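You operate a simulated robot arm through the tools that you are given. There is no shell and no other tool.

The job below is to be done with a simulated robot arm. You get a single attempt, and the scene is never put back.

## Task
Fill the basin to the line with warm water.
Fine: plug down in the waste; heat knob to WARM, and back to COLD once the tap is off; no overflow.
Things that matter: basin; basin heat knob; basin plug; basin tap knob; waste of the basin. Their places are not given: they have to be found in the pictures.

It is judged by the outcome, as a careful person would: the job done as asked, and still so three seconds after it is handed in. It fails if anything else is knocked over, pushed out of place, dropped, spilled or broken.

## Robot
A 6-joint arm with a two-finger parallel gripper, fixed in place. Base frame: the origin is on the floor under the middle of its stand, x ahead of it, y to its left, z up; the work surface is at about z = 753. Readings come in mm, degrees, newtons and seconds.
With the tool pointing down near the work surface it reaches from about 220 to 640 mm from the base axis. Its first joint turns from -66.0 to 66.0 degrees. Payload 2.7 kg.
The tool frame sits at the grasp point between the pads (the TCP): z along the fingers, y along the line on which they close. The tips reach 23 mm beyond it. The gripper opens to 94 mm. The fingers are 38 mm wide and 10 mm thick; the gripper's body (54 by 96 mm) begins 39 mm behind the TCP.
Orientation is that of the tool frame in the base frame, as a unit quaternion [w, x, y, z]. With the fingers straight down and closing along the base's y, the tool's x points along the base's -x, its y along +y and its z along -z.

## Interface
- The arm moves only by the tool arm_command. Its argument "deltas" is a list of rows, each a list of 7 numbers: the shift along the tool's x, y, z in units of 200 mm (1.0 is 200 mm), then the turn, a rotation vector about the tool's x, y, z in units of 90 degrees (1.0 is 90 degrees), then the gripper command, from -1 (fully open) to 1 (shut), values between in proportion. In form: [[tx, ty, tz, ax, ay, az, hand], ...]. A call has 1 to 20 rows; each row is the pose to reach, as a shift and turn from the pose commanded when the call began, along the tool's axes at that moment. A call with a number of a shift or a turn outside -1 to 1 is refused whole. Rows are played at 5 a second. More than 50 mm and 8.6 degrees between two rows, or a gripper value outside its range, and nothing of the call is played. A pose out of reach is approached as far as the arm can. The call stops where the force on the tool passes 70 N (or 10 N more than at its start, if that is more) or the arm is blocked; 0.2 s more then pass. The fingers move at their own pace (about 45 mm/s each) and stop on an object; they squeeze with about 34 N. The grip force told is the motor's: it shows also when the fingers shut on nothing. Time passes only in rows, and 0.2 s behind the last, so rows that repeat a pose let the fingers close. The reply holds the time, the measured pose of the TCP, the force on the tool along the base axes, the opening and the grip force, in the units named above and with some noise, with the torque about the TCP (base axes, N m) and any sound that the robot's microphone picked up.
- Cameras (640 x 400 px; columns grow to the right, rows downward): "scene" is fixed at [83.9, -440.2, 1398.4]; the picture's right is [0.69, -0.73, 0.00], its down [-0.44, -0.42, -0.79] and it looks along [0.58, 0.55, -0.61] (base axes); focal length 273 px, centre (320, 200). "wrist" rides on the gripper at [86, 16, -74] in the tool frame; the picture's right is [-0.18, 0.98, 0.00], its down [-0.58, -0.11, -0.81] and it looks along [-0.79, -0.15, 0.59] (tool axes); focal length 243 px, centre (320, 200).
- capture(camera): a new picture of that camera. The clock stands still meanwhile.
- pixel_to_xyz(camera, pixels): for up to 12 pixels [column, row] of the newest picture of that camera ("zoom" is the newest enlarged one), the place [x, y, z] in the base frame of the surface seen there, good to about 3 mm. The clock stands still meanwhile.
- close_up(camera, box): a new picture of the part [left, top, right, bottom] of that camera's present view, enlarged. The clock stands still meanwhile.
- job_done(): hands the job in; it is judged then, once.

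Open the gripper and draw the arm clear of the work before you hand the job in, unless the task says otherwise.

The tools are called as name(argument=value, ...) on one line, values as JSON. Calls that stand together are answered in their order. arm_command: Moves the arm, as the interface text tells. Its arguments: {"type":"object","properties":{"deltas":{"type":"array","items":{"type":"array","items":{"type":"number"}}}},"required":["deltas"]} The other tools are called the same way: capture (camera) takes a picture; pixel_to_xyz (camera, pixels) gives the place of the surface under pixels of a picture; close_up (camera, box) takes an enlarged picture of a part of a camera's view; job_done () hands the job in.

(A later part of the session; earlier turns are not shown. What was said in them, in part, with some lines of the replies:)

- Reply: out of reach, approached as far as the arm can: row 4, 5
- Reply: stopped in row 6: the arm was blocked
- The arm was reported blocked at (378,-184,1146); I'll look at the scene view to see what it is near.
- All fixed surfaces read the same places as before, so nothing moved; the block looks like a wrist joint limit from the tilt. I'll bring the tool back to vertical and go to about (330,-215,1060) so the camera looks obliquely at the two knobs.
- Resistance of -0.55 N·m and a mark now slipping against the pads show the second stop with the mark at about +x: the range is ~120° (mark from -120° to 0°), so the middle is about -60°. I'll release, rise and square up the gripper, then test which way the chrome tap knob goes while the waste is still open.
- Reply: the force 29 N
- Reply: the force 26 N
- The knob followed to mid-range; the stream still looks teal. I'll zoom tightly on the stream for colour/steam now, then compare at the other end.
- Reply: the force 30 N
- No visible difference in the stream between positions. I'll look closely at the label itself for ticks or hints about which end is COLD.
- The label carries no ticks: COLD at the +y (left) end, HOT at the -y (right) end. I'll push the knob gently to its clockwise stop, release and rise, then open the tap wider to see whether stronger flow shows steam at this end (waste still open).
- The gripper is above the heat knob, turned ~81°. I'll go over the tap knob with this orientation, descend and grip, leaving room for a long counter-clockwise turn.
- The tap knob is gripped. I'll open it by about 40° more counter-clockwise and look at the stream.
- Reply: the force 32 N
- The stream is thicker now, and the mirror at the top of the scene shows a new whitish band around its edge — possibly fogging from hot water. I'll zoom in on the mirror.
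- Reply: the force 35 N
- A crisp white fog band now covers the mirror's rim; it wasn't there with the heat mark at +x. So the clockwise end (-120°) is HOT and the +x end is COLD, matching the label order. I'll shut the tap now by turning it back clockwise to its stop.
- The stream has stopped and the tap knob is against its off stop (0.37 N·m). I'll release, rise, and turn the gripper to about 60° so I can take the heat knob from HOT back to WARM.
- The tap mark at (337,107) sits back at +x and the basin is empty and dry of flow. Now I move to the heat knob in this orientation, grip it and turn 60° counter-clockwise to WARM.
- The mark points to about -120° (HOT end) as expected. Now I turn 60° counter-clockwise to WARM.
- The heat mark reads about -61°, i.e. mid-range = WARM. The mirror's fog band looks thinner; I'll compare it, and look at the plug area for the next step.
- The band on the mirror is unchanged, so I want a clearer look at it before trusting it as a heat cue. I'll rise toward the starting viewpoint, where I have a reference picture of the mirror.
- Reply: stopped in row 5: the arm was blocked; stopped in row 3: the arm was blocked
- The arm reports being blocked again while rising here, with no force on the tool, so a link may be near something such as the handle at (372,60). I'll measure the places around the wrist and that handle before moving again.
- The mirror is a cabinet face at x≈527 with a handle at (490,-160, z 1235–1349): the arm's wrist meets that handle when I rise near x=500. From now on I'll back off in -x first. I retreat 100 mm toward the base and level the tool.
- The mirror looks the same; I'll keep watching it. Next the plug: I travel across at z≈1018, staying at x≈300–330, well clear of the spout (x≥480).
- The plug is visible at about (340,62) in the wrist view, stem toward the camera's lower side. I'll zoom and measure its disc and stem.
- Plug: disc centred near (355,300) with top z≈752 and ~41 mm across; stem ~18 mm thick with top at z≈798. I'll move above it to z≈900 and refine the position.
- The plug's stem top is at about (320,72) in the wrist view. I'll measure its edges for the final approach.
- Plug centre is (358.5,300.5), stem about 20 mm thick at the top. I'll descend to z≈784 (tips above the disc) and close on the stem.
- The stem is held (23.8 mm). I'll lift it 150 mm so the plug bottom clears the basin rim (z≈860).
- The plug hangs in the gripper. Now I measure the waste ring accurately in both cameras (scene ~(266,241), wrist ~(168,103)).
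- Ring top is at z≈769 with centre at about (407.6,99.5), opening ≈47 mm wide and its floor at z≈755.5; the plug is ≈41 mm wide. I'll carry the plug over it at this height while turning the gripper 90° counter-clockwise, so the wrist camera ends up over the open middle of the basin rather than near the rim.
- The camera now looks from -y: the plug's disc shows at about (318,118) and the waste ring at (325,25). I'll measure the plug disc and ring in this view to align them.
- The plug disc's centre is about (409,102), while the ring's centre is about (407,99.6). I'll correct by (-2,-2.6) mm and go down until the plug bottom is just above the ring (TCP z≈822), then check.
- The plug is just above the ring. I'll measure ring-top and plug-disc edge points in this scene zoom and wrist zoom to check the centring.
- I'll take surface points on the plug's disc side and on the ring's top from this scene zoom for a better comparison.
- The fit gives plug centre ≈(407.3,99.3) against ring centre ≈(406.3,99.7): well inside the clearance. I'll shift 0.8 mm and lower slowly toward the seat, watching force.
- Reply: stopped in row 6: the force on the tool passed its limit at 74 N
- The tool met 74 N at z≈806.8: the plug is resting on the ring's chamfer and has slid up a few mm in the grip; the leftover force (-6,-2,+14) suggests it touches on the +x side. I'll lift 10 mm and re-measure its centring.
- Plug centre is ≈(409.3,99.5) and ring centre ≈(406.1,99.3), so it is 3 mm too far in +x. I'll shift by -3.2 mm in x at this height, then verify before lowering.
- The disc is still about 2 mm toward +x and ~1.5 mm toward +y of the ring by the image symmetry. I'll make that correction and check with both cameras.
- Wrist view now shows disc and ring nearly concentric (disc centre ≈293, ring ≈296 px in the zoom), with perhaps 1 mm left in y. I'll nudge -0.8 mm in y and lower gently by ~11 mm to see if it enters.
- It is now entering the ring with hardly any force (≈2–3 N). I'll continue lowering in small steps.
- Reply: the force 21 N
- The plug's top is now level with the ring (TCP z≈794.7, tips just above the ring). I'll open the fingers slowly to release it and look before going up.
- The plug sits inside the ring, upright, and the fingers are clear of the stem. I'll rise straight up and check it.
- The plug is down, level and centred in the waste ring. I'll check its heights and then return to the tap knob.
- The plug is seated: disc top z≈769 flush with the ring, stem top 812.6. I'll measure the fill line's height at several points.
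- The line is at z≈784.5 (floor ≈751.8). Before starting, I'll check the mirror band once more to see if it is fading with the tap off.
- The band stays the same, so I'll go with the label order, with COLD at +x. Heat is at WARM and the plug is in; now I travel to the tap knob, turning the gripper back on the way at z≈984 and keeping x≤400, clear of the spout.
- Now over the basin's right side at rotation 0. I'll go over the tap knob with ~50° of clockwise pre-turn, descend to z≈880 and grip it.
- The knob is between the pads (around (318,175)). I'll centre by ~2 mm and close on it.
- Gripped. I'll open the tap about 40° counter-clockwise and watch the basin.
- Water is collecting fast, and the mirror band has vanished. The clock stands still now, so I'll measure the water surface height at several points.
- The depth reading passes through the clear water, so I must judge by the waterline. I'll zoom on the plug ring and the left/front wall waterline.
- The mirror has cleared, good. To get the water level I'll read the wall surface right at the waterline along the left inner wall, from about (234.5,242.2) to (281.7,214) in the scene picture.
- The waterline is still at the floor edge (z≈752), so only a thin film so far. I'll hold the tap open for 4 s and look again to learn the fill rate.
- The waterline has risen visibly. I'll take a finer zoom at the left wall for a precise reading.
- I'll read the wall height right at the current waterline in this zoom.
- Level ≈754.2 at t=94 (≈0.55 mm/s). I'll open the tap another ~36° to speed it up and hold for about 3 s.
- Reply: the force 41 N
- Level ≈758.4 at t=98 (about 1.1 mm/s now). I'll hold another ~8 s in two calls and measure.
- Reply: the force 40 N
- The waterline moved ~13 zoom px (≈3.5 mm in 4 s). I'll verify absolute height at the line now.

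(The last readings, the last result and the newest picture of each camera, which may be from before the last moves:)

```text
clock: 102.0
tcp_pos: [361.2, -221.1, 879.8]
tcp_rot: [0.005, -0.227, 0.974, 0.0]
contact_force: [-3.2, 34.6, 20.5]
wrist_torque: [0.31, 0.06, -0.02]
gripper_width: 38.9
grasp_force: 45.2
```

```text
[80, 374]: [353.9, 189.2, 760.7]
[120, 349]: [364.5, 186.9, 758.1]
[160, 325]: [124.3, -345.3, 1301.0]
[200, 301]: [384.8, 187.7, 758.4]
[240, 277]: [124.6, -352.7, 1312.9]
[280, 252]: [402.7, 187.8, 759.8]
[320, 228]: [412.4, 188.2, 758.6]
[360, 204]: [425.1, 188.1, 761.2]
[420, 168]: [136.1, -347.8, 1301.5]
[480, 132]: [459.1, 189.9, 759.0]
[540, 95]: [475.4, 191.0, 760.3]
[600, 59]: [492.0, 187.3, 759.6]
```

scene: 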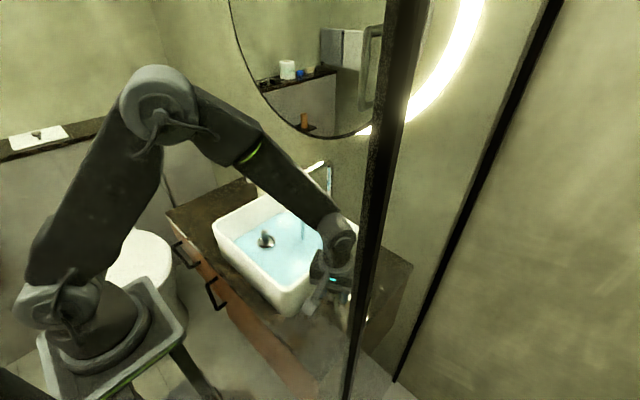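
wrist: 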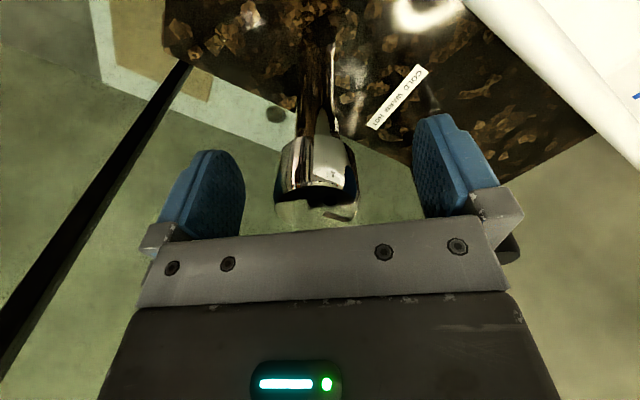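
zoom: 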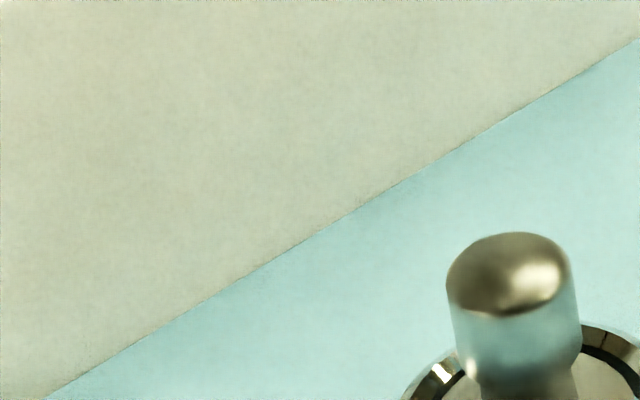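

Level ≈759.5 at t=102, so roughly 0.65 mm/s; about 38 s more to 784.5. I'll keep holding and checking.

arm_command(deltas=[[0, 0, 0, 0, 0, 0, 1], [0, 0, 0, 0, 0, 0, 1], [0, 0, 0, 0, 0, 0, 1], [0, 0, 0, 0, 0, 0, 1], [0, 0, 0, 0, 0, 0, 1], [0, 0, 0, 0, 0, 0, 1], [0, 0, 0, 0, 0, 0, 1], [0, 0, 0, 0, 0, 0, 1], [0, 0, 0, 0, 0, 0, 1], [0, 0, 0, 0, 0, 0, 1], [0, 0, 0, 0, 0, 0, 1], [0, 0, 0, 0, 0, 0, 1], [0, 0, 0, 0, 0, 0, 1], [0, 0, 0, 0, 0, 0, 1], [0, 0, 0, 0, 0, 0, 1], [0, 0, 0, 0, 0, 0, 1], [0, 0, 0, 0, 0, 0, 1], [0, 0, 0, 0, 0, 0, 1], [0, 0, 0, 0, 0, 0, 1]])

arm_command(deltas=[[0, 0, 0, 0, 0, 0, 1], [0, 0, 0, 0, 0, 0, 1], [0, 0, 0, 0, 0, 0, 1], [0, 0, 0, 0, 0, 0, 1], [0, 0, 0, 0, 0, 0, 1], [0, 0, 0, 0, 0, 0, 1], [0, 0, 0, 0, 0, 0, 1], [0, 0, 0, 0, 0, 0, 1], [0, 0, 0, 0, 0, 0, 1], [0, 0, 0, 0, 0, 0, 1], [0, 0, 0, 0, 0, 0, 1], [0, 0, 0, 0, 0, 0, 1], [0, 0, 0, 0, 0, 0, 1], [0, 0, 0, 0, 0, 0, 1], [0, 0, 0, 0, 0, 0, 1], [0, 0, 0, 0, 0, 0, 1], [0, 0, 0, 0, 0, 0, 1], [0, 0, 0, 0, 0, 0, 1], [0, 0, 0, 0, 0, 0, 1]])

close_up(camera="scene", box=[236, 210, 268, 236])

capture(camera="scene")

```text
clock: 106.0
tcp_pos: [361.3, -219.7, 879.1]
tcp_rot: [0.004, -0.226, 0.974, 0.0]
contact_force: [-3.5, 35.9, 18.5]
wrist_torque: [0.29, 0.09, -0.03]
gripper_width: 38.6
grasp_force: 45.0
```

```text
clock: 110.0
tcp_pos: [361.4, -219.8, 878.7]
tcp_rot: [0.005, -0.226, 0.974, 0.0]
contact_force: [-4.0, 34.1, 15.7]
wrist_torque: [0.26, 0.09, -0.04]
gripper_width: 38.9
grasp_force: 45.6
```

```text
15.38 times, centred on (252, 223) of scene
```

zoom: 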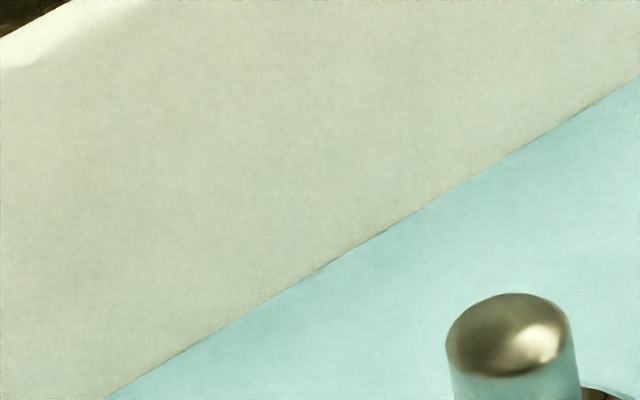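

```text
taken
```

scene: 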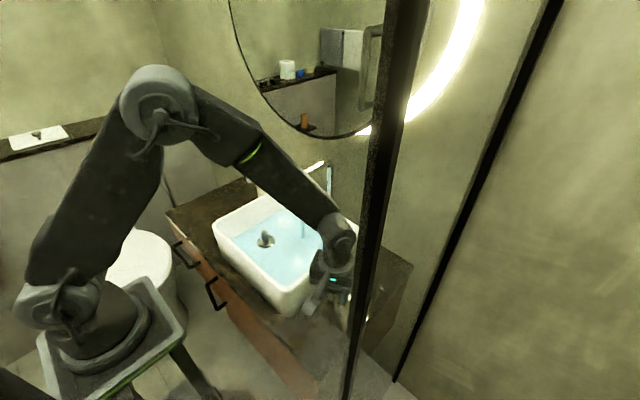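

I'll read the absolute waterline height in this zoom.

pixel_to_xyz(camera="zoom", pixels=[[140, 376], [170, 358], [200, 340], [240, 316], [280, 292], [320, 268], [360, 244], [400, 219], [440, 195], [480, 171], [540, 135], [600, 99]])

```text
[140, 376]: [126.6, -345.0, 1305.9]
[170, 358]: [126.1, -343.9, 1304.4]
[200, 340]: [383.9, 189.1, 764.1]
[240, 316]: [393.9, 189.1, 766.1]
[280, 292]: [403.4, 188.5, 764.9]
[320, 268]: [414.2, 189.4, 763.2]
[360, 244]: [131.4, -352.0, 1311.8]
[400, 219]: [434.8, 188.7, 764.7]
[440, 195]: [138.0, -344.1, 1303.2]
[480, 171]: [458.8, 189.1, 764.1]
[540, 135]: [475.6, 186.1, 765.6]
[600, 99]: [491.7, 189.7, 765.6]
```

Level ≈764.8 at t=110 → 0.66 mm/s; about 30 s to go. I'll hold for 16 s in four calls and check again.

arm_command(deltas=[[0, 0, 0, 0, 0, 0, 1], [0, 0, 0, 0, 0, 0, 1], [0, 0, 0, 0, 0, 0, 1], [0, 0, 0, 0, 0, 0, 1], [0, 0, 0, 0, 0, 0, 1], [0, 0, 0, 0, 0, 0, 1], [0, 0, 0, 0, 0, 0, 1], [0, 0, 0, 0, 0, 0, 1], [0, 0, 0, 0, 0, 0, 1], [0, 0, 0, 0, 0, 0, 1], [0, 0, 0, 0, 0, 0, 1], [0, 0, 0, 0, 0, 0, 1], [0, 0, 0, 0, 0, 0, 1], [0, 0, 0, 0, 0, 0, 1], [0, 0, 0, 0, 0, 0, 1], [0, 0, 0, 0, 0, 0, 1], [0, 0, 0, 0, 0, 0, 1], [0, 0, 0, 0, 0, 0, 1], [0, 0, 0, 0, 0, 0, 1]])

arm_command(deltas=[[0, 0, 0, 0, 0, 0, 1], [0, 0, 0, 0, 0, 0, 1], [0, 0, 0, 0, 0, 0, 1], [0, 0, 0, 0, 0, 0, 1], [0, 0, 0, 0, 0, 0, 1], [0, 0, 0, 0, 0, 0, 1], [0, 0, 0, 0, 0, 0, 1], [0, 0, 0, 0, 0, 0, 1], [0, 0, 0, 0, 0, 0, 1], [0, 0, 0, 0, 0, 0, 1], [0, 0, 0, 0, 0, 0, 1], [0, 0, 0, 0, 0, 0, 1], [0, 0, 0, 0, 0, 0, 1], [0, 0, 0, 0, 0, 0, 1], [0, 0, 0, 0, 0, 0, 1], [0, 0, 0, 0, 0, 0, 1], [0, 0, 0, 0, 0, 0, 1], [0, 0, 0, 0, 0, 0, 1], [0, 0, 0, 0, 0, 0, 1]])

close_up(camera="scene", box=[236, 206, 268, 232])

pixel_to_xyz(camera="zoom", pixels=[[200, 340], [240, 316], [280, 292], [320, 268], [360, 244], [400, 219]])

```text
clock: 114.0
tcp_pos: [360.7, -220.5, 879.9]
tcp_rot: [0.004, -0.225, 0.974, 0.0]
contact_force: [-3.3, 35.0, 13.8]
wrist_torque: [0.21, 0.07, -0.04]
gripper_width: 38.7
grasp_force: 45.0
```

```text
clock: 118.0
tcp_pos: [360.5, -219.3, 878.5]
tcp_rot: [0.004, -0.226, 0.974, 0.0]
contact_force: [-4.4, 33.9, 12.6]
wrist_torque: [0.22, 0.13, -0.04]
gripper_width: 38.8
grasp_force: 44.9
```

```text
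15.38 times, centred on (252, 219) of scene
```

zoom: 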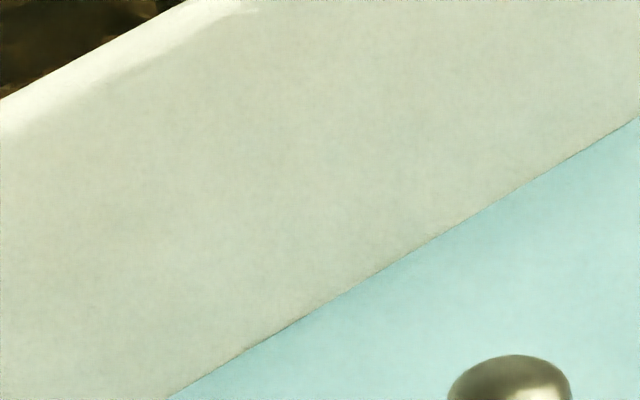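

```text
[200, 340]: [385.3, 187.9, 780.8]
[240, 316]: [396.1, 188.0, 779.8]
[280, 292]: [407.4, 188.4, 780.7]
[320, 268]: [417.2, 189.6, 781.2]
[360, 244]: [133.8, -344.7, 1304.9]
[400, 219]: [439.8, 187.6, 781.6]
```

Level ≈770.4 at t=118. I'll hold another 8 s.

arm_command(deltas=[[0, 0, 0, 0, 0, 0, 1], [0, 0, 0, 0, 0, 0, 1], [0, 0, 0, 0, 0, 0, 1], [0, 0, 0, 0, 0, 0, 1], [0, 0, 0, 0, 0, 0, 1], [0, 0, 0, 0, 0, 0, 1], [0, 0, 0, 0, 0, 0, 1], [0, 0, 0, 0, 0, 0, 1], [0, 0, 0, 0, 0, 0, 1], [0, 0, 0, 0, 0, 0, 1], [0, 0, 0, 0, 0, 0, 1], [0, 0, 0, 0, 0, 0, 1], [0, 0, 0, 0, 0, 0, 1], [0, 0, 0, 0, 0, 0, 1], [0, 0, 0, 0, 0, 0, 1], [0, 0, 0, 0, 0, 0, 1], [0, 0, 0, 0, 0, 0, 1], [0, 0, 0, 0, 0, 0, 1], [0, 0, 0, 0, 0, 0, 1]])

arm_command(deltas=[[0, 0, 0, 0, 0, 0, 1], [0, 0, 0, 0, 0, 0, 1], [0, 0, 0, 0, 0, 0, 1], [0, 0, 0, 0, 0, 0, 1], [0, 0, 0, 0, 0, 0, 1], [0, 0, 0, 0, 0, 0, 1], [0, 0, 0, 0, 0, 0, 1], [0, 0, 0, 0, 0, 0, 1], [0, 0, 0, 0, 0, 0, 1], [0, 0, 0, 0, 0, 0, 1], [0, 0, 0, 0, 0, 0, 1], [0, 0, 0, 0, 0, 0, 1], [0, 0, 0, 0, 0, 0, 1], [0, 0, 0, 0, 0, 0, 1], [0, 0, 0, 0, 0, 0, 1], [0, 0, 0, 0, 0, 0, 1], [0, 0, 0, 0, 0, 0, 1], [0, 0, 0, 0, 0, 0, 1], [0, 0, 0, 0, 0, 0, 1]])

close_up(camera="scene", box=[236, 206, 268, 232])

pixel_to_xyz(camera="zoom", pixels=[[160, 365], [200, 340], [240, 316], [260, 304], [280, 292], [300, 280], [320, 268], [340, 256], [380, 232], [420, 208], [460, 183], [500, 159]])

capture(camera="scene")

```text
clock: 122.0
tcp_pos: [360.2, -218.6, 878.2]
tcp_rot: [0.005, -0.226, 0.974, 0.0]
contact_force: [-3.7, 34.4, 12.5]
wrist_torque: [0.25, 0.11, -0.04]
gripper_width: 38.7
grasp_force: 45.3
```

```text
clock: 126.0
tcp_pos: [361.2, -219.3, 878.4]
tcp_rot: [0.004, -0.226, 0.974, 0.0]
contact_force: [-3.7, 34.3, 10.8]
wrist_torque: [0.24, 0.14, -0.04]
gripper_width: 38.5
grasp_force: 45.5
```

```text
15.38 times, centred on (252, 219) of scene
```

zoom: 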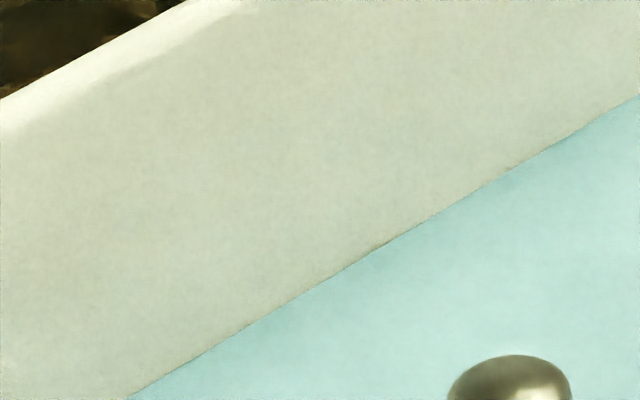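

```text
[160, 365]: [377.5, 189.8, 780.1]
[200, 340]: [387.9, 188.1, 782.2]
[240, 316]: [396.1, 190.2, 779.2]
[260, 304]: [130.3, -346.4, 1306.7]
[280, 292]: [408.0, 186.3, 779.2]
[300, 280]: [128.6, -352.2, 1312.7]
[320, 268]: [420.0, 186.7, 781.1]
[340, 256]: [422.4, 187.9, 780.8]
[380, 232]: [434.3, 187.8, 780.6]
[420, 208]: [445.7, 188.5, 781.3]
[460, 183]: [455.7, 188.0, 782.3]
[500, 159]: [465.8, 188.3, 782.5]
```

```text
taken
```

scene: 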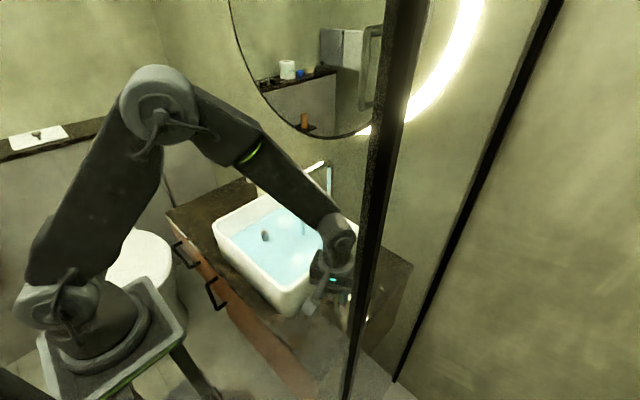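

Level ≈776.0 at t=126 (0.70 mm/s). I'll hold 8 s more, expecting ≈781.6, then measure before closing.

arm_command(deltas=[[0, 0, 0, 0, 0, 0, 1], [0, 0, 0, 0, 0, 0, 1], [0, 0, 0, 0, 0, 0, 1], [0, 0, 0, 0, 0, 0, 1], [0, 0, 0, 0, 0, 0, 1], [0, 0, 0, 0, 0, 0, 1], [0, 0, 0, 0, 0, 0, 1], [0, 0, 0, 0, 0, 0, 1], [0, 0, 0, 0, 0, 0, 1], [0, 0, 0, 0, 0, 0, 1], [0, 0, 0, 0, 0, 0, 1], [0, 0, 0, 0, 0, 0, 1], [0, 0, 0, 0, 0, 0, 1], [0, 0, 0, 0, 0, 0, 1], [0, 0, 0, 0, 0, 0, 1], [0, 0, 0, 0, 0, 0, 1], [0, 0, 0, 0, 0, 0, 1], [0, 0, 0, 0, 0, 0, 1], [0, 0, 0, 0, 0, 0, 1]])

arm_command(deltas=[[0, 0, 0, 0, 0, 0, 1], [0, 0, 0, 0, 0, 0, 1], [0, 0, 0, 0, 0, 0, 1], [0, 0, 0, 0, 0, 0, 1], [0, 0, 0, 0, 0, 0, 1], [0, 0, 0, 0, 0, 0, 1], [0, 0, 0, 0, 0, 0, 1], [0, 0, 0, 0, 0, 0, 1], [0, 0, 0, 0, 0, 0, 1], [0, 0, 0, 0, 0, 0, 1], [0, 0, 0, 0, 0, 0, 1], [0, 0, 0, 0, 0, 0, 1], [0, 0, 0, 0, 0, 0, 1], [0, 0, 0, 0, 0, 0, 1]])

close_up(camera="scene", box=[236, 206, 268, 232])

pixel_to_xyz(camera="zoom", pixels=[[160, 365], [200, 340], [240, 316], [260, 304], [280, 292], [300, 280], [320, 268], [340, 256], [380, 232], [420, 208], [460, 183], [500, 159]])

close_up(camera="scene", box=[210, 160, 350, 310])

```text
clock: 130.0
tcp_pos: [360.2, -219.4, 878.3]
tcp_rot: [0.004, -0.225, 0.974, 0.0]
contact_force: [-2.9, 33.6, 9.1]
wrist_torque: [0.24, 0.13, -0.03]
gripper_width: 38.7
grasp_force: 45.1
```

```text
clock: 133.0
tcp_pos: [362.4, -218.9, 879.9]
tcp_rot: [0.004, -0.225, 0.974, 0.0]
contact_force: [-4.0, 34.2, 9.3]
wrist_torque: [0.25, 0.17, -0.06]
gripper_width: 38.5
grasp_force: 44.8
```

```text
15.38 times, centred on (252, 219) of scene
```

zoom: 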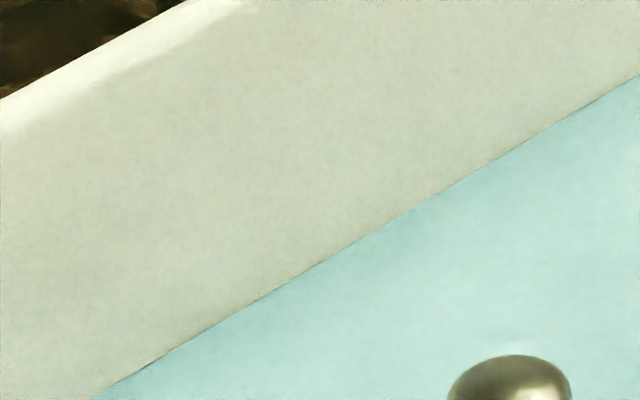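

```text
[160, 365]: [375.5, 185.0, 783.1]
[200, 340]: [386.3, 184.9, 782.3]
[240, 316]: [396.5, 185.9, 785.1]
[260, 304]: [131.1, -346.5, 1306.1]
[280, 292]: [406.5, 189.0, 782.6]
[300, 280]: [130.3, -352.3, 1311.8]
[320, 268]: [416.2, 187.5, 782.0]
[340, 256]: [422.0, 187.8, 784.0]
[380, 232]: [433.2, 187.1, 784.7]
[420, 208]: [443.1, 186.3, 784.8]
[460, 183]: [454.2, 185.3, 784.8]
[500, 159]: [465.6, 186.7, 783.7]
```

```text
2.67 times, centred on (280, 235) of scene
```

zoom: 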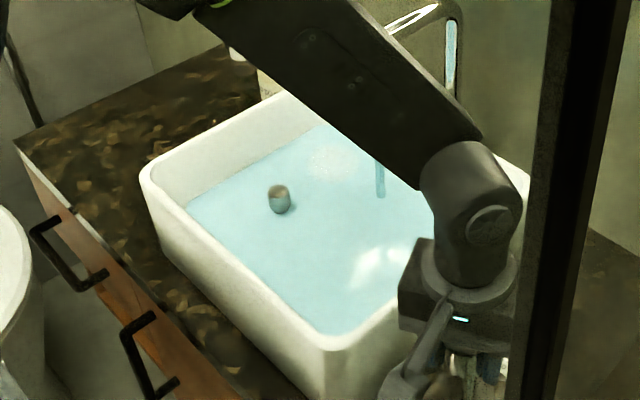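

By the waterline the level is about 782 mm; the line is ≈784.5. I'll close the tap now (the flow during closing adds a little), then move aside and compare the water with the line directly.

arm_command(deltas=[[0, 0, 0, 0, 0, 0.09, 1], [0, 0, 0, 0, 0, 0.18, 1], [0, 0, 0, 0, 0, 0.27, 1], [0, 0, 0, 0, 0, 0.36, 1], [0, 0, 0, 0, 0, 0.45, 1], [0, 0, 0, 0, 0, 0.54, 1], [0, 0, 0, 0, 0, 0.63, 1], [0, 0, 0, 0, 0, 0.72, 1], [0, 0, 0, 0, 0, 0.8, 1], [0, 0, 0, 0, 0, 0.85, 1], [0, 0, 0, 0, 0, 0.88, 1], [0, 0, 0, 0, 0, 0.88, 1]])

close_up(camera="scene", box=[210, 160, 350, 310])

close_up(camera="scene", box=[236, 206, 268, 232])

```text
clock: 135.6
tcp_pos: [361.1, -222.1, 879.0]
tcp_rot: [0.006, 0.448, 0.894, 0.002]
contact_force: [2.6, -5.0, -10.7]
wrist_torque: [-1.23, 0.68, 0.85]
gripper_width: 39.6
grasp_force: 44.9
```

```text
2.67 times, centred on (280, 235) of scene
```

zoom: 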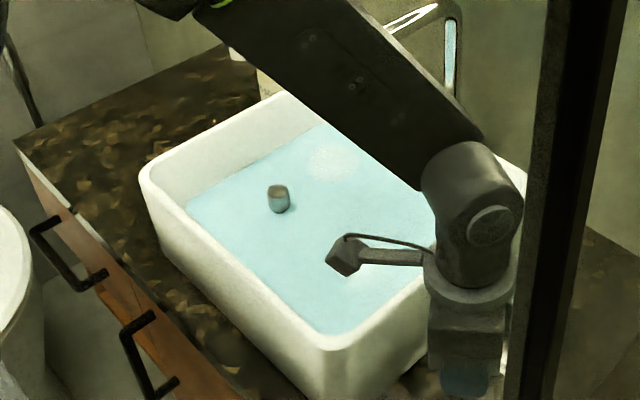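

```text
15.38 times, centred on (252, 219) of scene
```

zoom: 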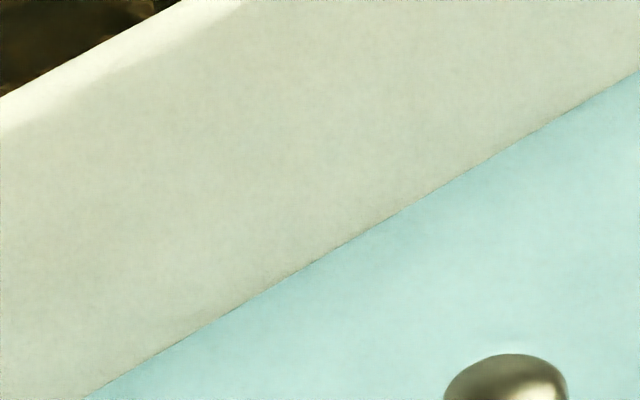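

The stream has stopped and the tap is at its stop (0.85 N·m). I'll release and rise, then compare the water surface with the blue line.

arm_command(deltas=[[0, 0, 0, 0, 0, 0, 0], [0, 0, 0, 0, 0, 0, -1], [0, 0, 0, 0, 0, 0, -1], [0, 0, -0.1, 0, 0, 0, -1], [0, 0, -0.25, 0, 0, 0, -1], [0, 0, -0.4, 0, 0, 0, -1], [0, 0, -0.4, 0, 0, 0, -1]])

capture(camera="scene")

close_up(camera="scene", box=[270, 180, 370, 260])

capture(camera="wrist")

```text
clock: 137.2
tcp_pos: [362.6, -219.2, 958.6]
tcp_rot: [0.004, 0.448, 0.894, 0.002]
contact_force: [0.3, 0.2, 0.1]
wrist_torque: [0.01, -0.02, 0.02]
gripper_width: 93.9
grasp_force: 0.1
```

```text
taken
```

scene: 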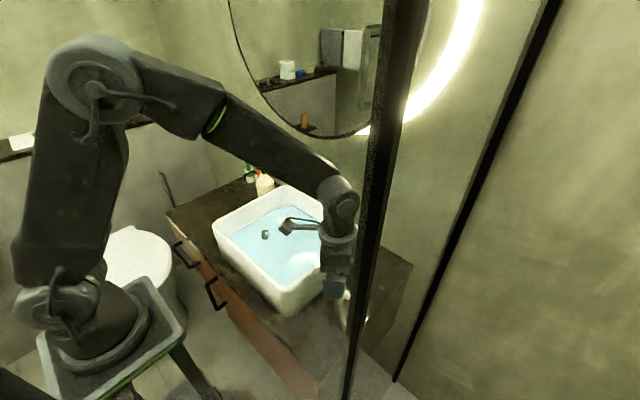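

```text
5.00 times, centred on (320, 220) of scene
```

zoom: 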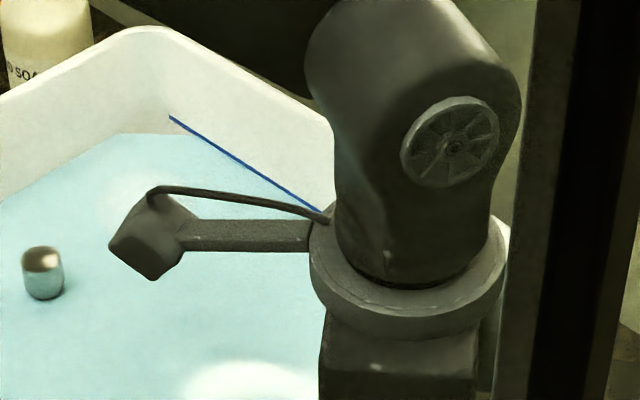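

```text
taken
```

wrist: 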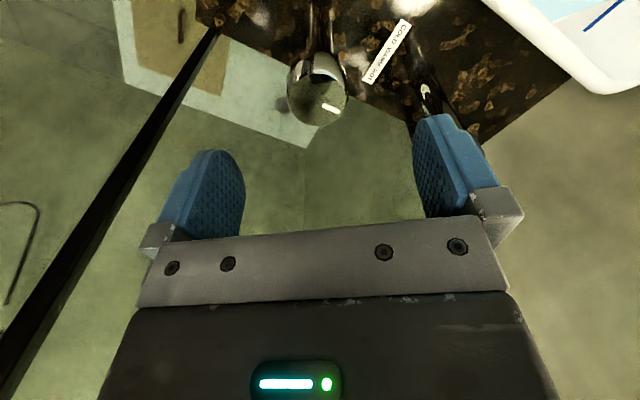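

The stream is off and the blue line is still just above the water. I'll zoom in on the line and the water edge to measure the gap.

close_up(camera="scene", box=[285, 196, 333, 230])

close_up(camera="scene", box=[295, 200, 319, 217])

```text
11.76 times, centred on (309, 213) of scene
```

zoom: 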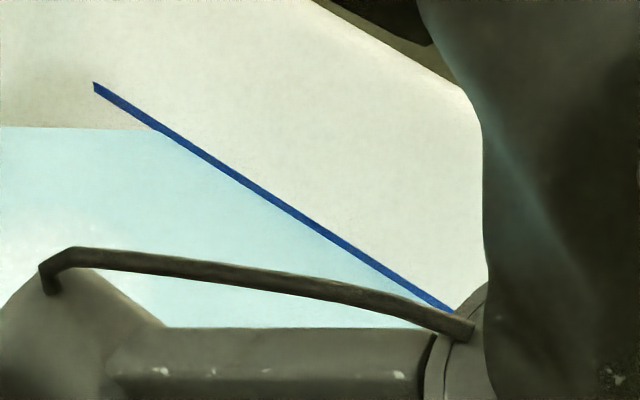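

```text
16.00 times, centred on (307, 208) of scene
```

zoom: 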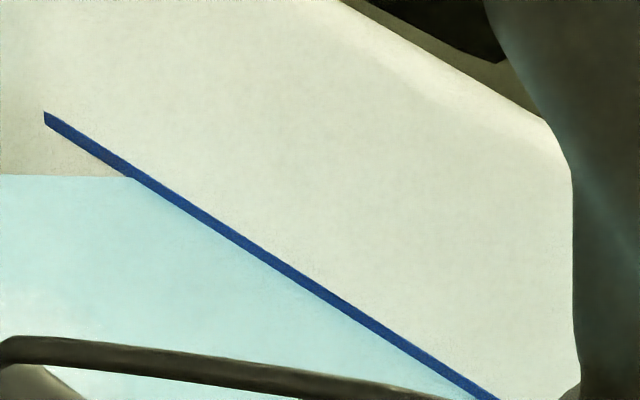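

The water's edge lies along the lower edge of the blue line. I'll move over the heat knob (staying above it) so the line comes fully into view, and check the level again before finishing.

arm_command(deltas=[[-0.083, 0.11, 0, 0, 0, 0, -1], [-0.165, 0.22, 0, 0, 0, 0, -1], [-0.248, 0.329, 0, 0, 0, 0, -1], [-0.33, 0.438, 0, 0, 0, 0, -1], [-0.413, 0.548, 0, 0, 0, 0, -1], [-0.413, 0.548, 0, 0, 0, 0, -1]])

close_up(camera="scene", box=[285, 190, 360, 240])

close_up(camera="scene", box=[315, 205, 345, 228])

capture(camera="wrist")

```text
clock: 138.6
tcp_pos: [500.0, -223.1, 960.4]
tcp_rot: [0.004, 0.447, 0.894, 0.002]
contact_force: [-0.1, 0.0, 0.0]
wrist_torque: [0.03, -0.01, 0.01]
gripper_width: 94.0
grasp_force: 0.1
```

```text
8.00 times, centred on (322, 215) of scene
```

zoom: 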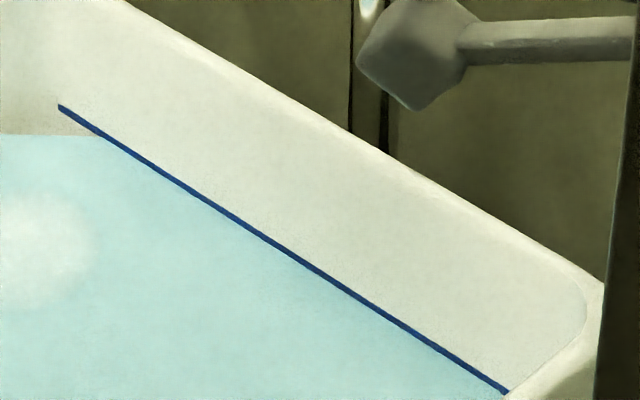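

```text
16.00 times, centred on (330, 216) of scene
```

zoom: 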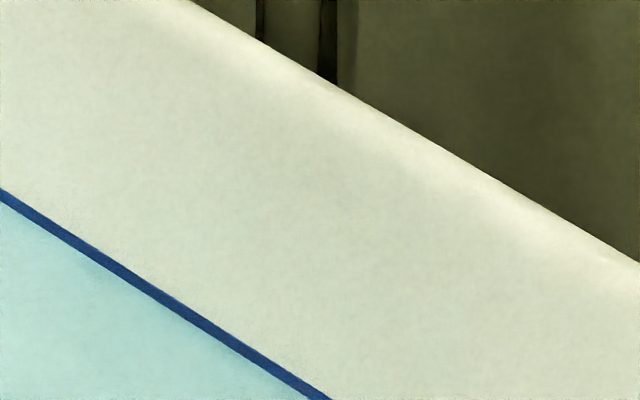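

```text
taken
```

wrist: 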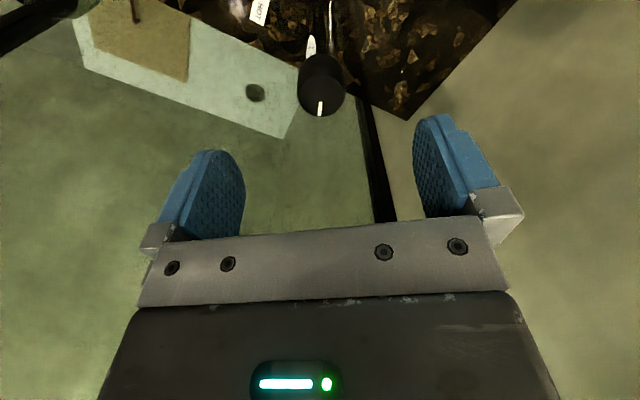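

The surface touches the lower edge of the line along its length, roughly 1.8 mm below the line's middle. A short WARM top-up of ~1.5 mm will put it squarely on the line, so I return to the tap knob and grip it.

arm_command(deltas=[[0.087, -0.11, 0, 0, 0, 0, -1], [0.174, -0.221, 0, 0, 0, 0, -1], [0.26, -0.331, 0, 0, 0, 0, -1], [0.347, -0.442, 0, 0, 0, 0, -1], [0.434, -0.552, 0, 0, 0, 0, -1], [0.434, -0.552, 0, 0, 0, 0, -1], [0.434, -0.552, 0.1, 0, 0, 0, -1], [0.434, -0.552, 0.2, 0, 0, 0, -1], [0.434, -0.552, 0.3, 0, 0, 0, -1], [0.434, -0.552, 0.4, 0, 0, 0, -1], [0.434, -0.552, 0.4, 0, 0, 0, 0], [0.434, -0.552, 0.4, 0, 0, 0, 1], [0.434, -0.552, 0.4, 0, 0, 0, 1], [0.434, -0.552, 0.4, 0, 0, 0, 1], [0.434, -0.552, 0.4, 0, 0, 0, 1]])

close_up(camera="wrist", box=[240, 40, 440, 240])

```text
clock: 141.8
tcp_pos: [358.0, -217.8, 880.2]
tcp_rot: [0.004, 0.446, 0.895, 0.003]
contact_force: [6.4, 4.9, -4.0]
wrist_torque: [-0.66, 0.48, 0.04]
gripper_width: 39.5
grasp_force: 44.9
```

```text
2.00 times, centred on (340, 140) of wrist
```

zoom: 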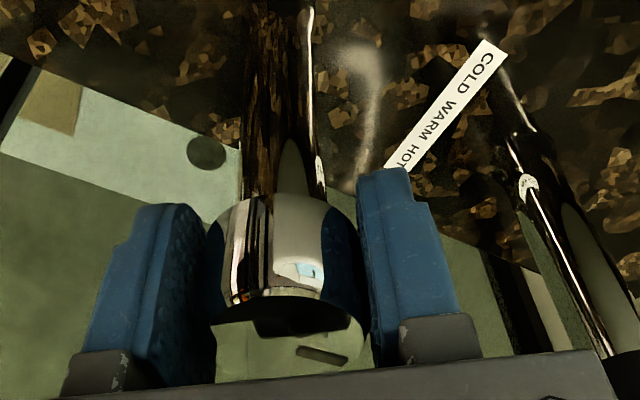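

The tap knob is held. I'll open it 40° briefly (about 1.4 s fully open) and close it again to its stop in one motion.

arm_command(deltas=[[0, 0, 0, 0, 0, -0.09, 1], [0, 0, 0, 0, 0, -0.18, 1], [0, 0, 0, 0, 0, -0.27, 1], [0, 0, 0, 0, 0, -0.36, 1], [0, 0, 0, 0, 0, -0.44, 1], [0, 0, 0, 0, 0, -0.44, 1], [0, 0, 0, 0, 0, -0.44, 1], [0, 0, 0, 0, 0, -0.44, 1], [0, 0, 0, 0, 0, -0.44, 1], [0, 0, 0, 0, 0, -0.44, 1], [0, 0, 0, 0, 0, -0.44, 1], [0, 0, 0, 0, 0, -0.36, 1], [0, 0, 0, 0, 0, -0.27, 1], [0, 0, 0, 0, 0, -0.18, 1], [0, 0, 0, 0, 0, -0.09, 1], [0, 0, 0, 0, 0, 0, 1], [0, 0, 0, 0, 0, 0.05, 1], [0, 0, 0, 0, 0, 0.05, 1]])

close_up(camera="scene", box=[210, 160, 350, 310])

```text
clock: 145.6
tcp_pos: [358.4, -217.3, 879.8]
tcp_rot: [0.004, 0.482, 0.876, 0.002]
contact_force: [-5.2, -9.8, -4.9]
wrist_torque: [-1.1, 0.68, 0.77]
gripper_width: 40.1
grasp_force: 45.2
```

```text
2.67 times, centred on (280, 235) of scene
```

zoom: 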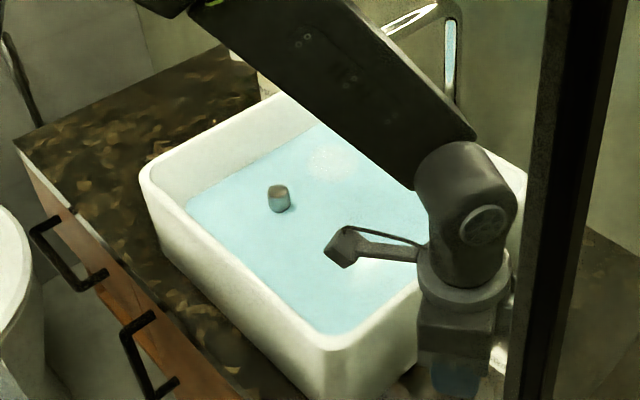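

The stream is off and the knob is at its stop again (0.77 N·m). I'll release, rise and move over the heat knob, then check level and tap mark.

arm_command(deltas=[[0, 0, 0, 0, 0, 0, 0], [0, 0, 0, 0, 0, 0, -1], [0, 0, 0, 0, 0, 0, -1], [0, 0, -0.1, 0, 0, 0, -1], [0, 0, -0.25, 0, 0, 0, -1], [0, 0, -0.4, 0, 0, 0, -1], [0, 0, -0.4, 0, 0, 0, -1]])

close_up(camera="wrist", box=[275, 40, 375, 140])

close_up(camera="scene", box=[285, 190, 360, 240])

```text
clock: 147.2
tcp_pos: [358.0, -218.8, 959.0]
tcp_rot: [0.004, 0.482, 0.876, 0.002]
contact_force: [0.3, -0.4, -0.7]
wrist_torque: [-0.02, 0.01, 0.01]
gripper_width: 94.1
grasp_force: 0.1
```

```text
4.00 times, centred on (325, 90) of wrist
```

zoom: 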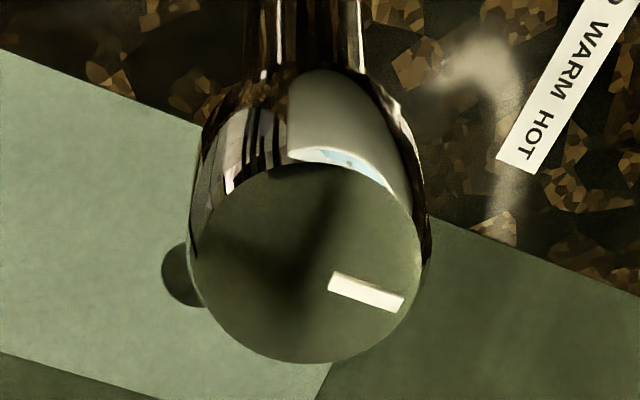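

```text
8.00 times, centred on (322, 215) of scene
```

zoom: 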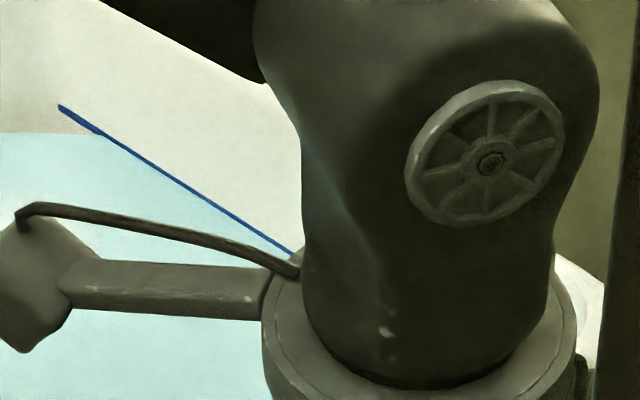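

The water now covers about half the line's thickness, i.e. right on the line, and the tap is off. Next: heat knob to COLD (counter-clockwise to the +x stop). I move over, descend and grip.

arm_command(deltas=[[-0.077, 0.119, 0, 0, 0, 0, -1], [-0.154, 0.238, 0, 0, 0, 0, -1], [-0.23, 0.358, 0, 0, 0, 0, -1], [-0.307, 0.477, 0, 0, 0, 0, -1], [-0.384, 0.596, 0, 0, 0, 0, -1], [-0.384, 0.596, 0, 0, 0, 0, -1]])

close_up(camera="scene", box=[285, 190, 360, 240])

close_up(camera="scene", box=[310, 270, 370, 320])

capture(camera="wrist")

capture(camera="scene")

```text
clock: 148.6
tcp_pos: [500.9, -218.8, 958.7]
tcp_rot: [0.003, 0.482, 0.876, 0.003]
contact_force: [0.1, 0.1, 1.4]
wrist_torque: [-0.01, -0.02, 0.0]
gripper_width: 94.1
grasp_force: 0.0
```

```text
8.00 times, centred on (322, 215) of scene
```

zoom: 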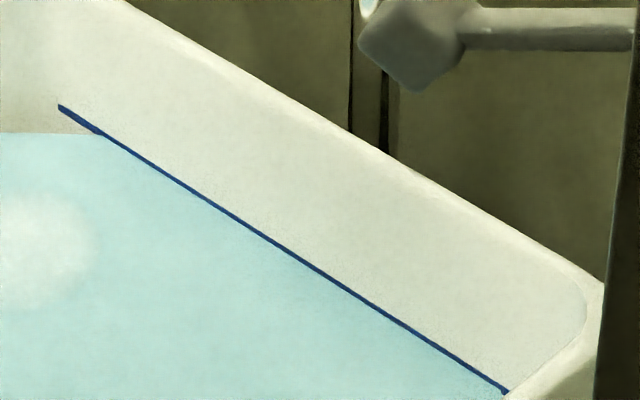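

```text
8.00 times, centred on (340, 295) of scene
```

zoom: 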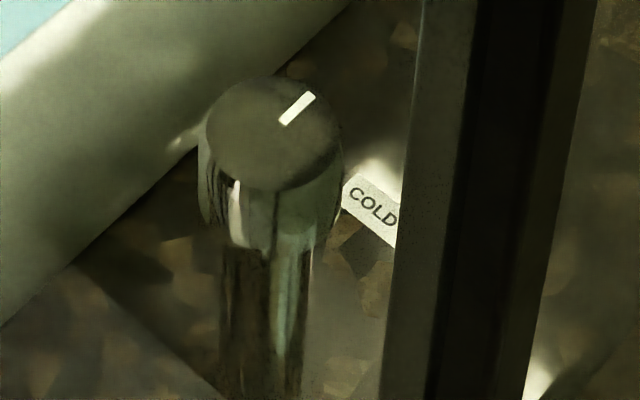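

```text
taken
```

wrist: 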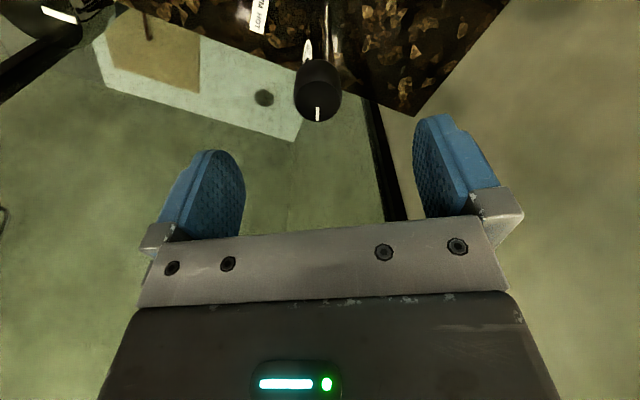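

```text
taken
```

scene: 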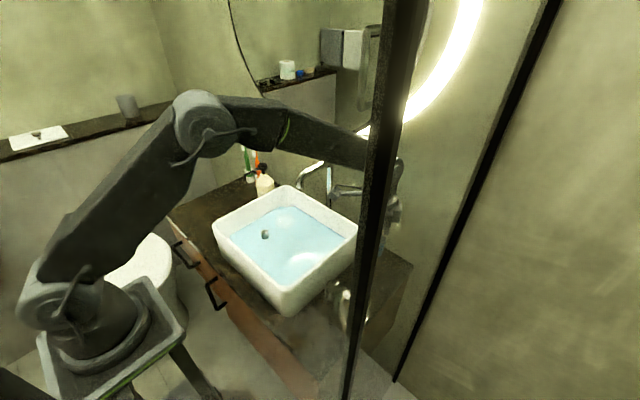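

Level is right on the line, no stream, and the tap mark is back exactly where it started. The mirror evidence (fogged only after running at the clockwise end) and the label agree: COLD is the counter-clockwise (+x) stop. I descend and grip the heat knob.

arm_command(deltas=[[-0.001, -0.007, 0.1, 0, 0, 0, -1], [-0.001, -0.007, 0.2, 0, 0, 0, -1], [-0.001, -0.007, 0.3, 0, 0, 0, -1], [-0.001, -0.007, 0.4, 0, 0, 0, -1], [-0.001, -0.007, 0.4, 0, 0, 0, 0], [-0.001, -0.007, 0.4, 0, 0, 0, 1], [-0.001, -0.007, 0.4, 0, 0, 0, 1], [-0.001, -0.007, 0.4, 0, 0, 0, 1], [-0.001, -0.007, 0.4, 0, 0, 0, 1]])

arm_command(deltas=[[0, 0, 0, 0, 0, -0.08, 1], [0, 0, 0, 0, 0, -0.16, 1], [0, 0, 0, 0, 0, -0.24, 1], [0, 0, 0, 0, 0, -0.32, 1], [0, 0, 0, 0, 0, -0.4, 1], [0, 0, 0, 0, 0, -0.48, 1], [0, 0, 0, 0, 0, -0.56, 1], [0, 0, 0, 0, 0, -0.64, 1], [0, 0, 0, 0, 0, -0.7, 1], [0, 0, 0, 0, 0, -0.72, 1], [0, 0, 0, 0, 0, -0.72, 1]])

close_up(camera="wrist", box=[240, 40, 440, 240])

```text
clock: 150.6
tcp_pos: [499.0, -218.0, 878.9]
tcp_rot: [0.003, 0.481, 0.876, 0.002]
contact_force: [1.8, 0.2, -0.7]
wrist_torque: [-0.34, 0.32, -0.02]
gripper_width: 31.1
grasp_force: 45.1
```

```text
clock: 153.0
tcp_pos: [498.0, -219.9, 878.5]
tcp_rot: [0.004, -0.063, 0.998, 0.0]
contact_force: [1.3, -5.4, -19.9]
wrist_torque: [0.09, -0.08, 0.05]
gripper_width: 31.1
grasp_force: 44.9
```

```text
2.00 times, centred on (340, 140) of wrist
```

zoom: 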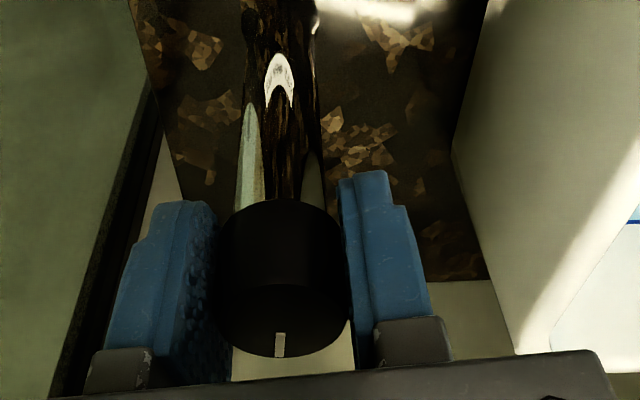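

Mark is about 4° short of the +x stop with no torque yet; I'll turn a little further until it rests on the stop.

arm_command(deltas=[[0, 0, 0, 0, 0, -0.04, 1], [0, 0, 0, 0, 0, -0.08, 1], [0, 0, 0, 0, 0, -0.1, 1], [0, 0, 0, 0, 0, -0.1, 1]])

close_up(camera="wrist", box=[240, 40, 440, 240])

```text
clock: 154.0
tcp_pos: [498.2, -221.2, 879.1]
tcp_rot: [0.004, -0.14, 0.99, 0.0]
contact_force: [-2.0, -11.3, -19.4]
wrist_torque: [0.12, -0.08, -0.83]
gripper_width: 30.8
grasp_force: 45.2
```

```text
2.00 times, centred on (340, 140) of wrist
```

zoom: 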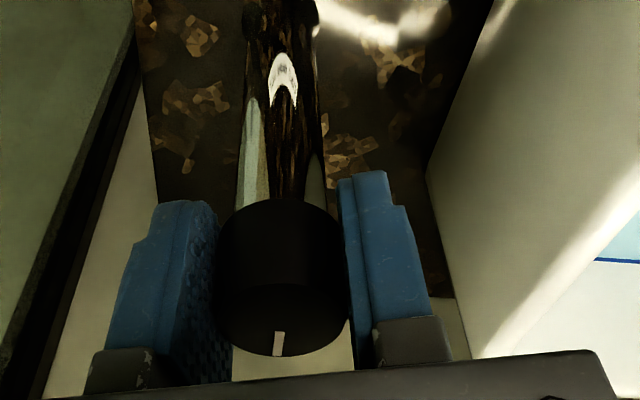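

The knob is now firmly at the COLD stop (-0.83 N·m). I'll release, rise to z≈959 and square up, then check the mark.

arm_command(deltas=[[0, 0, 0, 0, 0, 0, 0], [0, 0, 0, 0, 0, 0, -0.6], [0, 0, 0, 0, 0, 0, -0.6], [0, 0, -0.1, 0, 0, 0, -0.6], [0, 0, -0.25, 0, 0, 0, -0.6], [0, 0, -0.4, 0, 0, 0.09, -0.6], [0, 0, -0.4, 0, 0, 0.178, -0.6], [0, 0, -0.4, 0, 0, 0.178, -0.6]])

close_up(camera="wrist", box=[280, 40, 370, 130])

capture(camera="scene")

```text
clock: 155.8
tcp_pos: [497.3, -220.3, 959.7]
tcp_rot: [0.004, -0.002, 1.0, 0.0]
contact_force: [0.9, -0.5, 0.3]
wrist_torque: [0.01, 0.02, 0.0]
gripper_width: 75.2
grasp_force: 0.0
```

```text
4.44 times, centred on (325, 85) of wrist
```

zoom: 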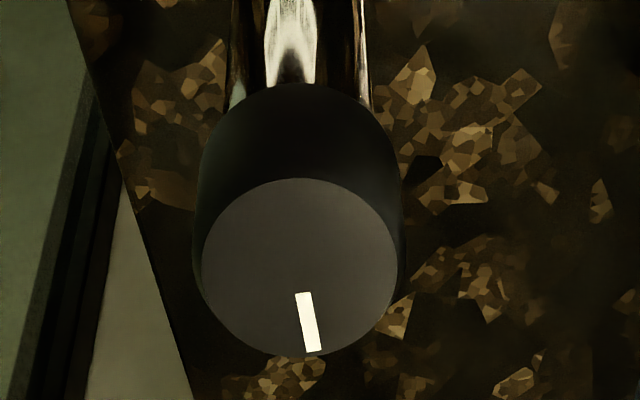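

```text
taken
```

scene: 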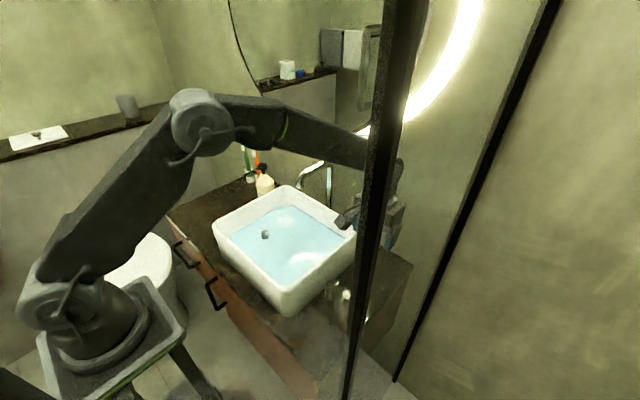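

The heat mark points to +x (COLD). I'll back off in -x at this height first (avoiding the mirror handle), then rise and open the gripper fully, clear of everything.

arm_command(deltas=[[0.17, 0, 0, 0, 0, 0, -1], [0.34, 0, 0, 0, 0, 0, -1], [0.51, 0.02, 0, 0, 0, 0, -1], [0.68, 0.05, 0, 0, 0, 0, -1], [0.85, 0.1, 0, 0, 0, 0, -1], [0.88, 0.2, -0.15, 0, 0, 0, -1], [0.88, 0.35, -0.3, 0, 0, 0, -1], [0.88, 0.5, -0.45, 0, 0, 0, -1], [0.88, 0.5, -0.6, 0, 0, 0, -1], [0.88, 0.5, -0.6, 0, 0, 0, -1]])

capture(camera="scene")

capture(camera="wrist")

close_up(camera="scene", box=[210, 150, 370, 310])

```text
clock: 158.0
tcp_pos: [321.9, -121.4, 1079.4]
tcp_rot: [0.005, -0.001, 1.0, 0.0]
contact_force: [0.2, -0.9, -0.2]
wrist_torque: [-0.02, -0.03, -0.01]
gripper_width: 94.0
grasp_force: 0.0
```

```text
taken
```

scene: 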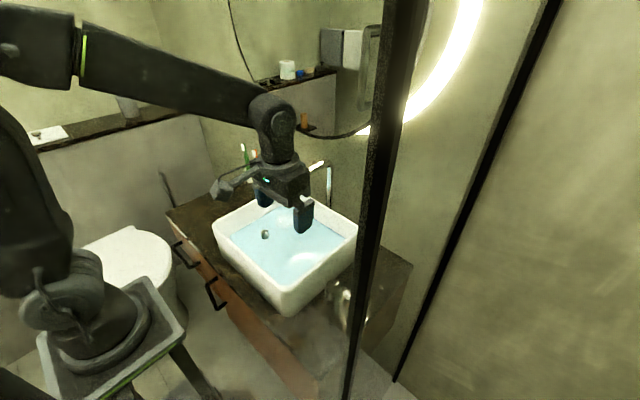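

```text
taken
```

wrist: 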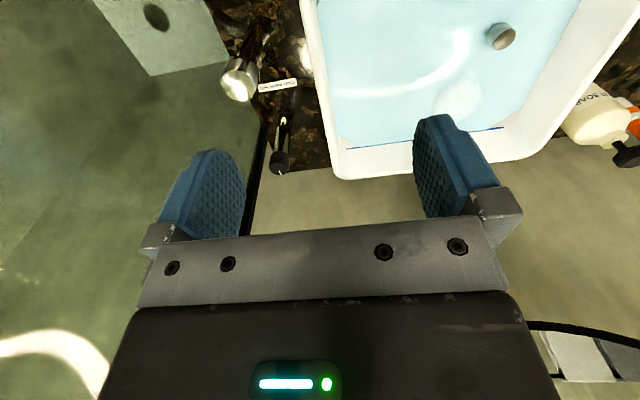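

```text
2.50 times, centred on (290, 230) of scene
```

zoom: 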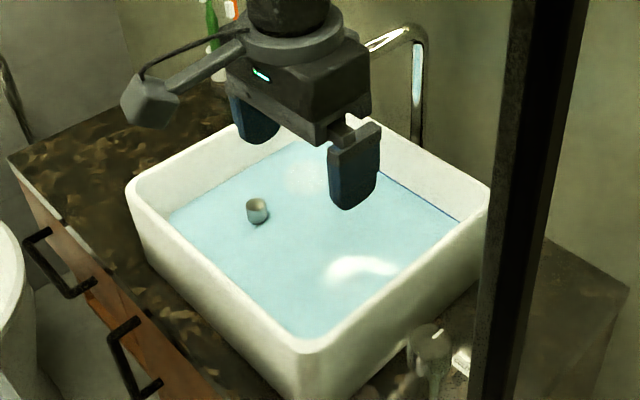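

All looks right: plug stem visible in the water, surface on the line, no stream, both marks pointing +x. I'll raise the arm further out of the way and take a last look.

arm_command(deltas=[[0, 0, -0.15, 0, 0, 0, -1], [0, 0, -0.3, 0, 0, 0, -1], [0, 0, -0.45, 0, 0, 0, -1], [0, 0, -0.55, 0, 0, 0, -1], [0, 0, -0.55, 0, 0, 0, -1]])

close_up(camera="scene", box=[285, 190, 360, 240])

capture(camera="scene")

close_up(camera="wrist", box=[220, 0, 640, 200])

```text
clock: 159.2
tcp_pos: [319.3, -120.8, 1189.7]
tcp_rot: [0.004, -0.001, 1.0, 0.0]
contact_force: [0.3, -0.1, -0.3]
wrist_torque: [0.02, 0.01, -0.01]
gripper_width: 93.9
grasp_force: 0.0
```

```text
8.00 times, centred on (322, 215) of scene
```

zoom: 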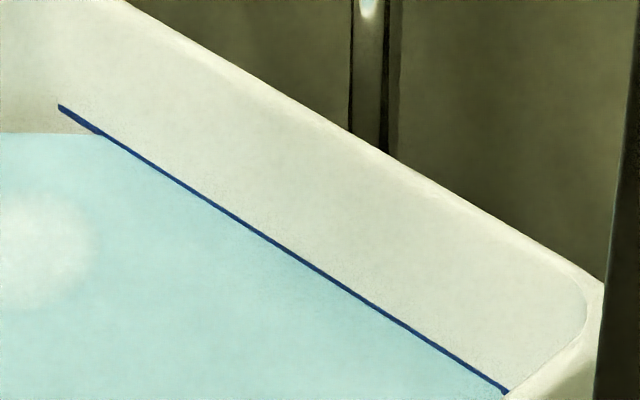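

```text
taken
```

scene: 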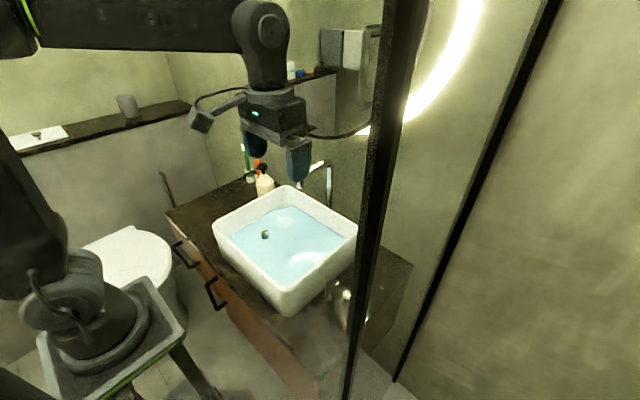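

```text
1.52 times, centred on (430, 100) of wrist
```

zoom: 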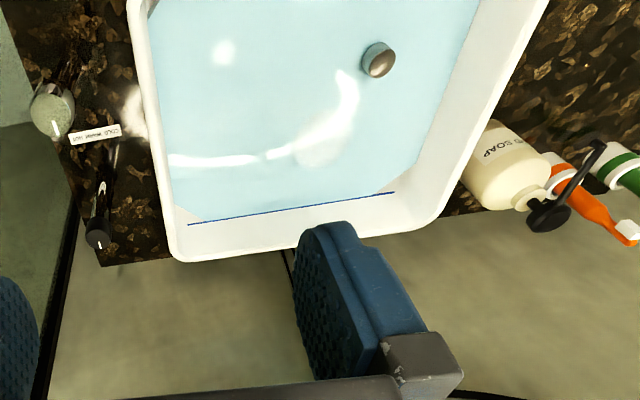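

Everything checks out in the last pictures. The water edge lies along the blue line and is steady, and the tap is off with no stream. The heat mark is at COLD, the plug is standing in the waste, the surroundings are undisturbed, and the gripper is open and clear. I hand the job in.

job_done()

```text
The job is handed in.
```

I filled the basin to the line with the heat knob at WARM and handed the job in. I don't have the judge's result.

- **Plug:** it sits flush in the waste. On the first try it caught on the rim of the waste; I lifted it, re-centred it and it went in.
- **Water:** in the last pictures the surface lies along the blue line. I topped it up by about 1.5 mm after a first stop just below. Nothing overflowed.
- **Tap and heat knob:** the tap is off against its stop. I then turned the heat knob to COLD.

- **Which end is COLD:** the knob has no tick marks, so I worked this out. It was at its clockwise stop when I started. I ran water with the waste still open, and at some point after that the mirror fogged. I first saw the fog with the knob at that stop, so I took that end as HOT and the other as COLD. The label's left-to-right order agrees, but I couldn't measure the temperature directly. The mirror had cleared by the time I started filling.
- **Mirror handle:** the arm was blocked twice early on. At least once this looked like the arm's wrist meeting the mirror cabinet's handle. I saw no sign that anything moved, and I kept clear of it afterwards.
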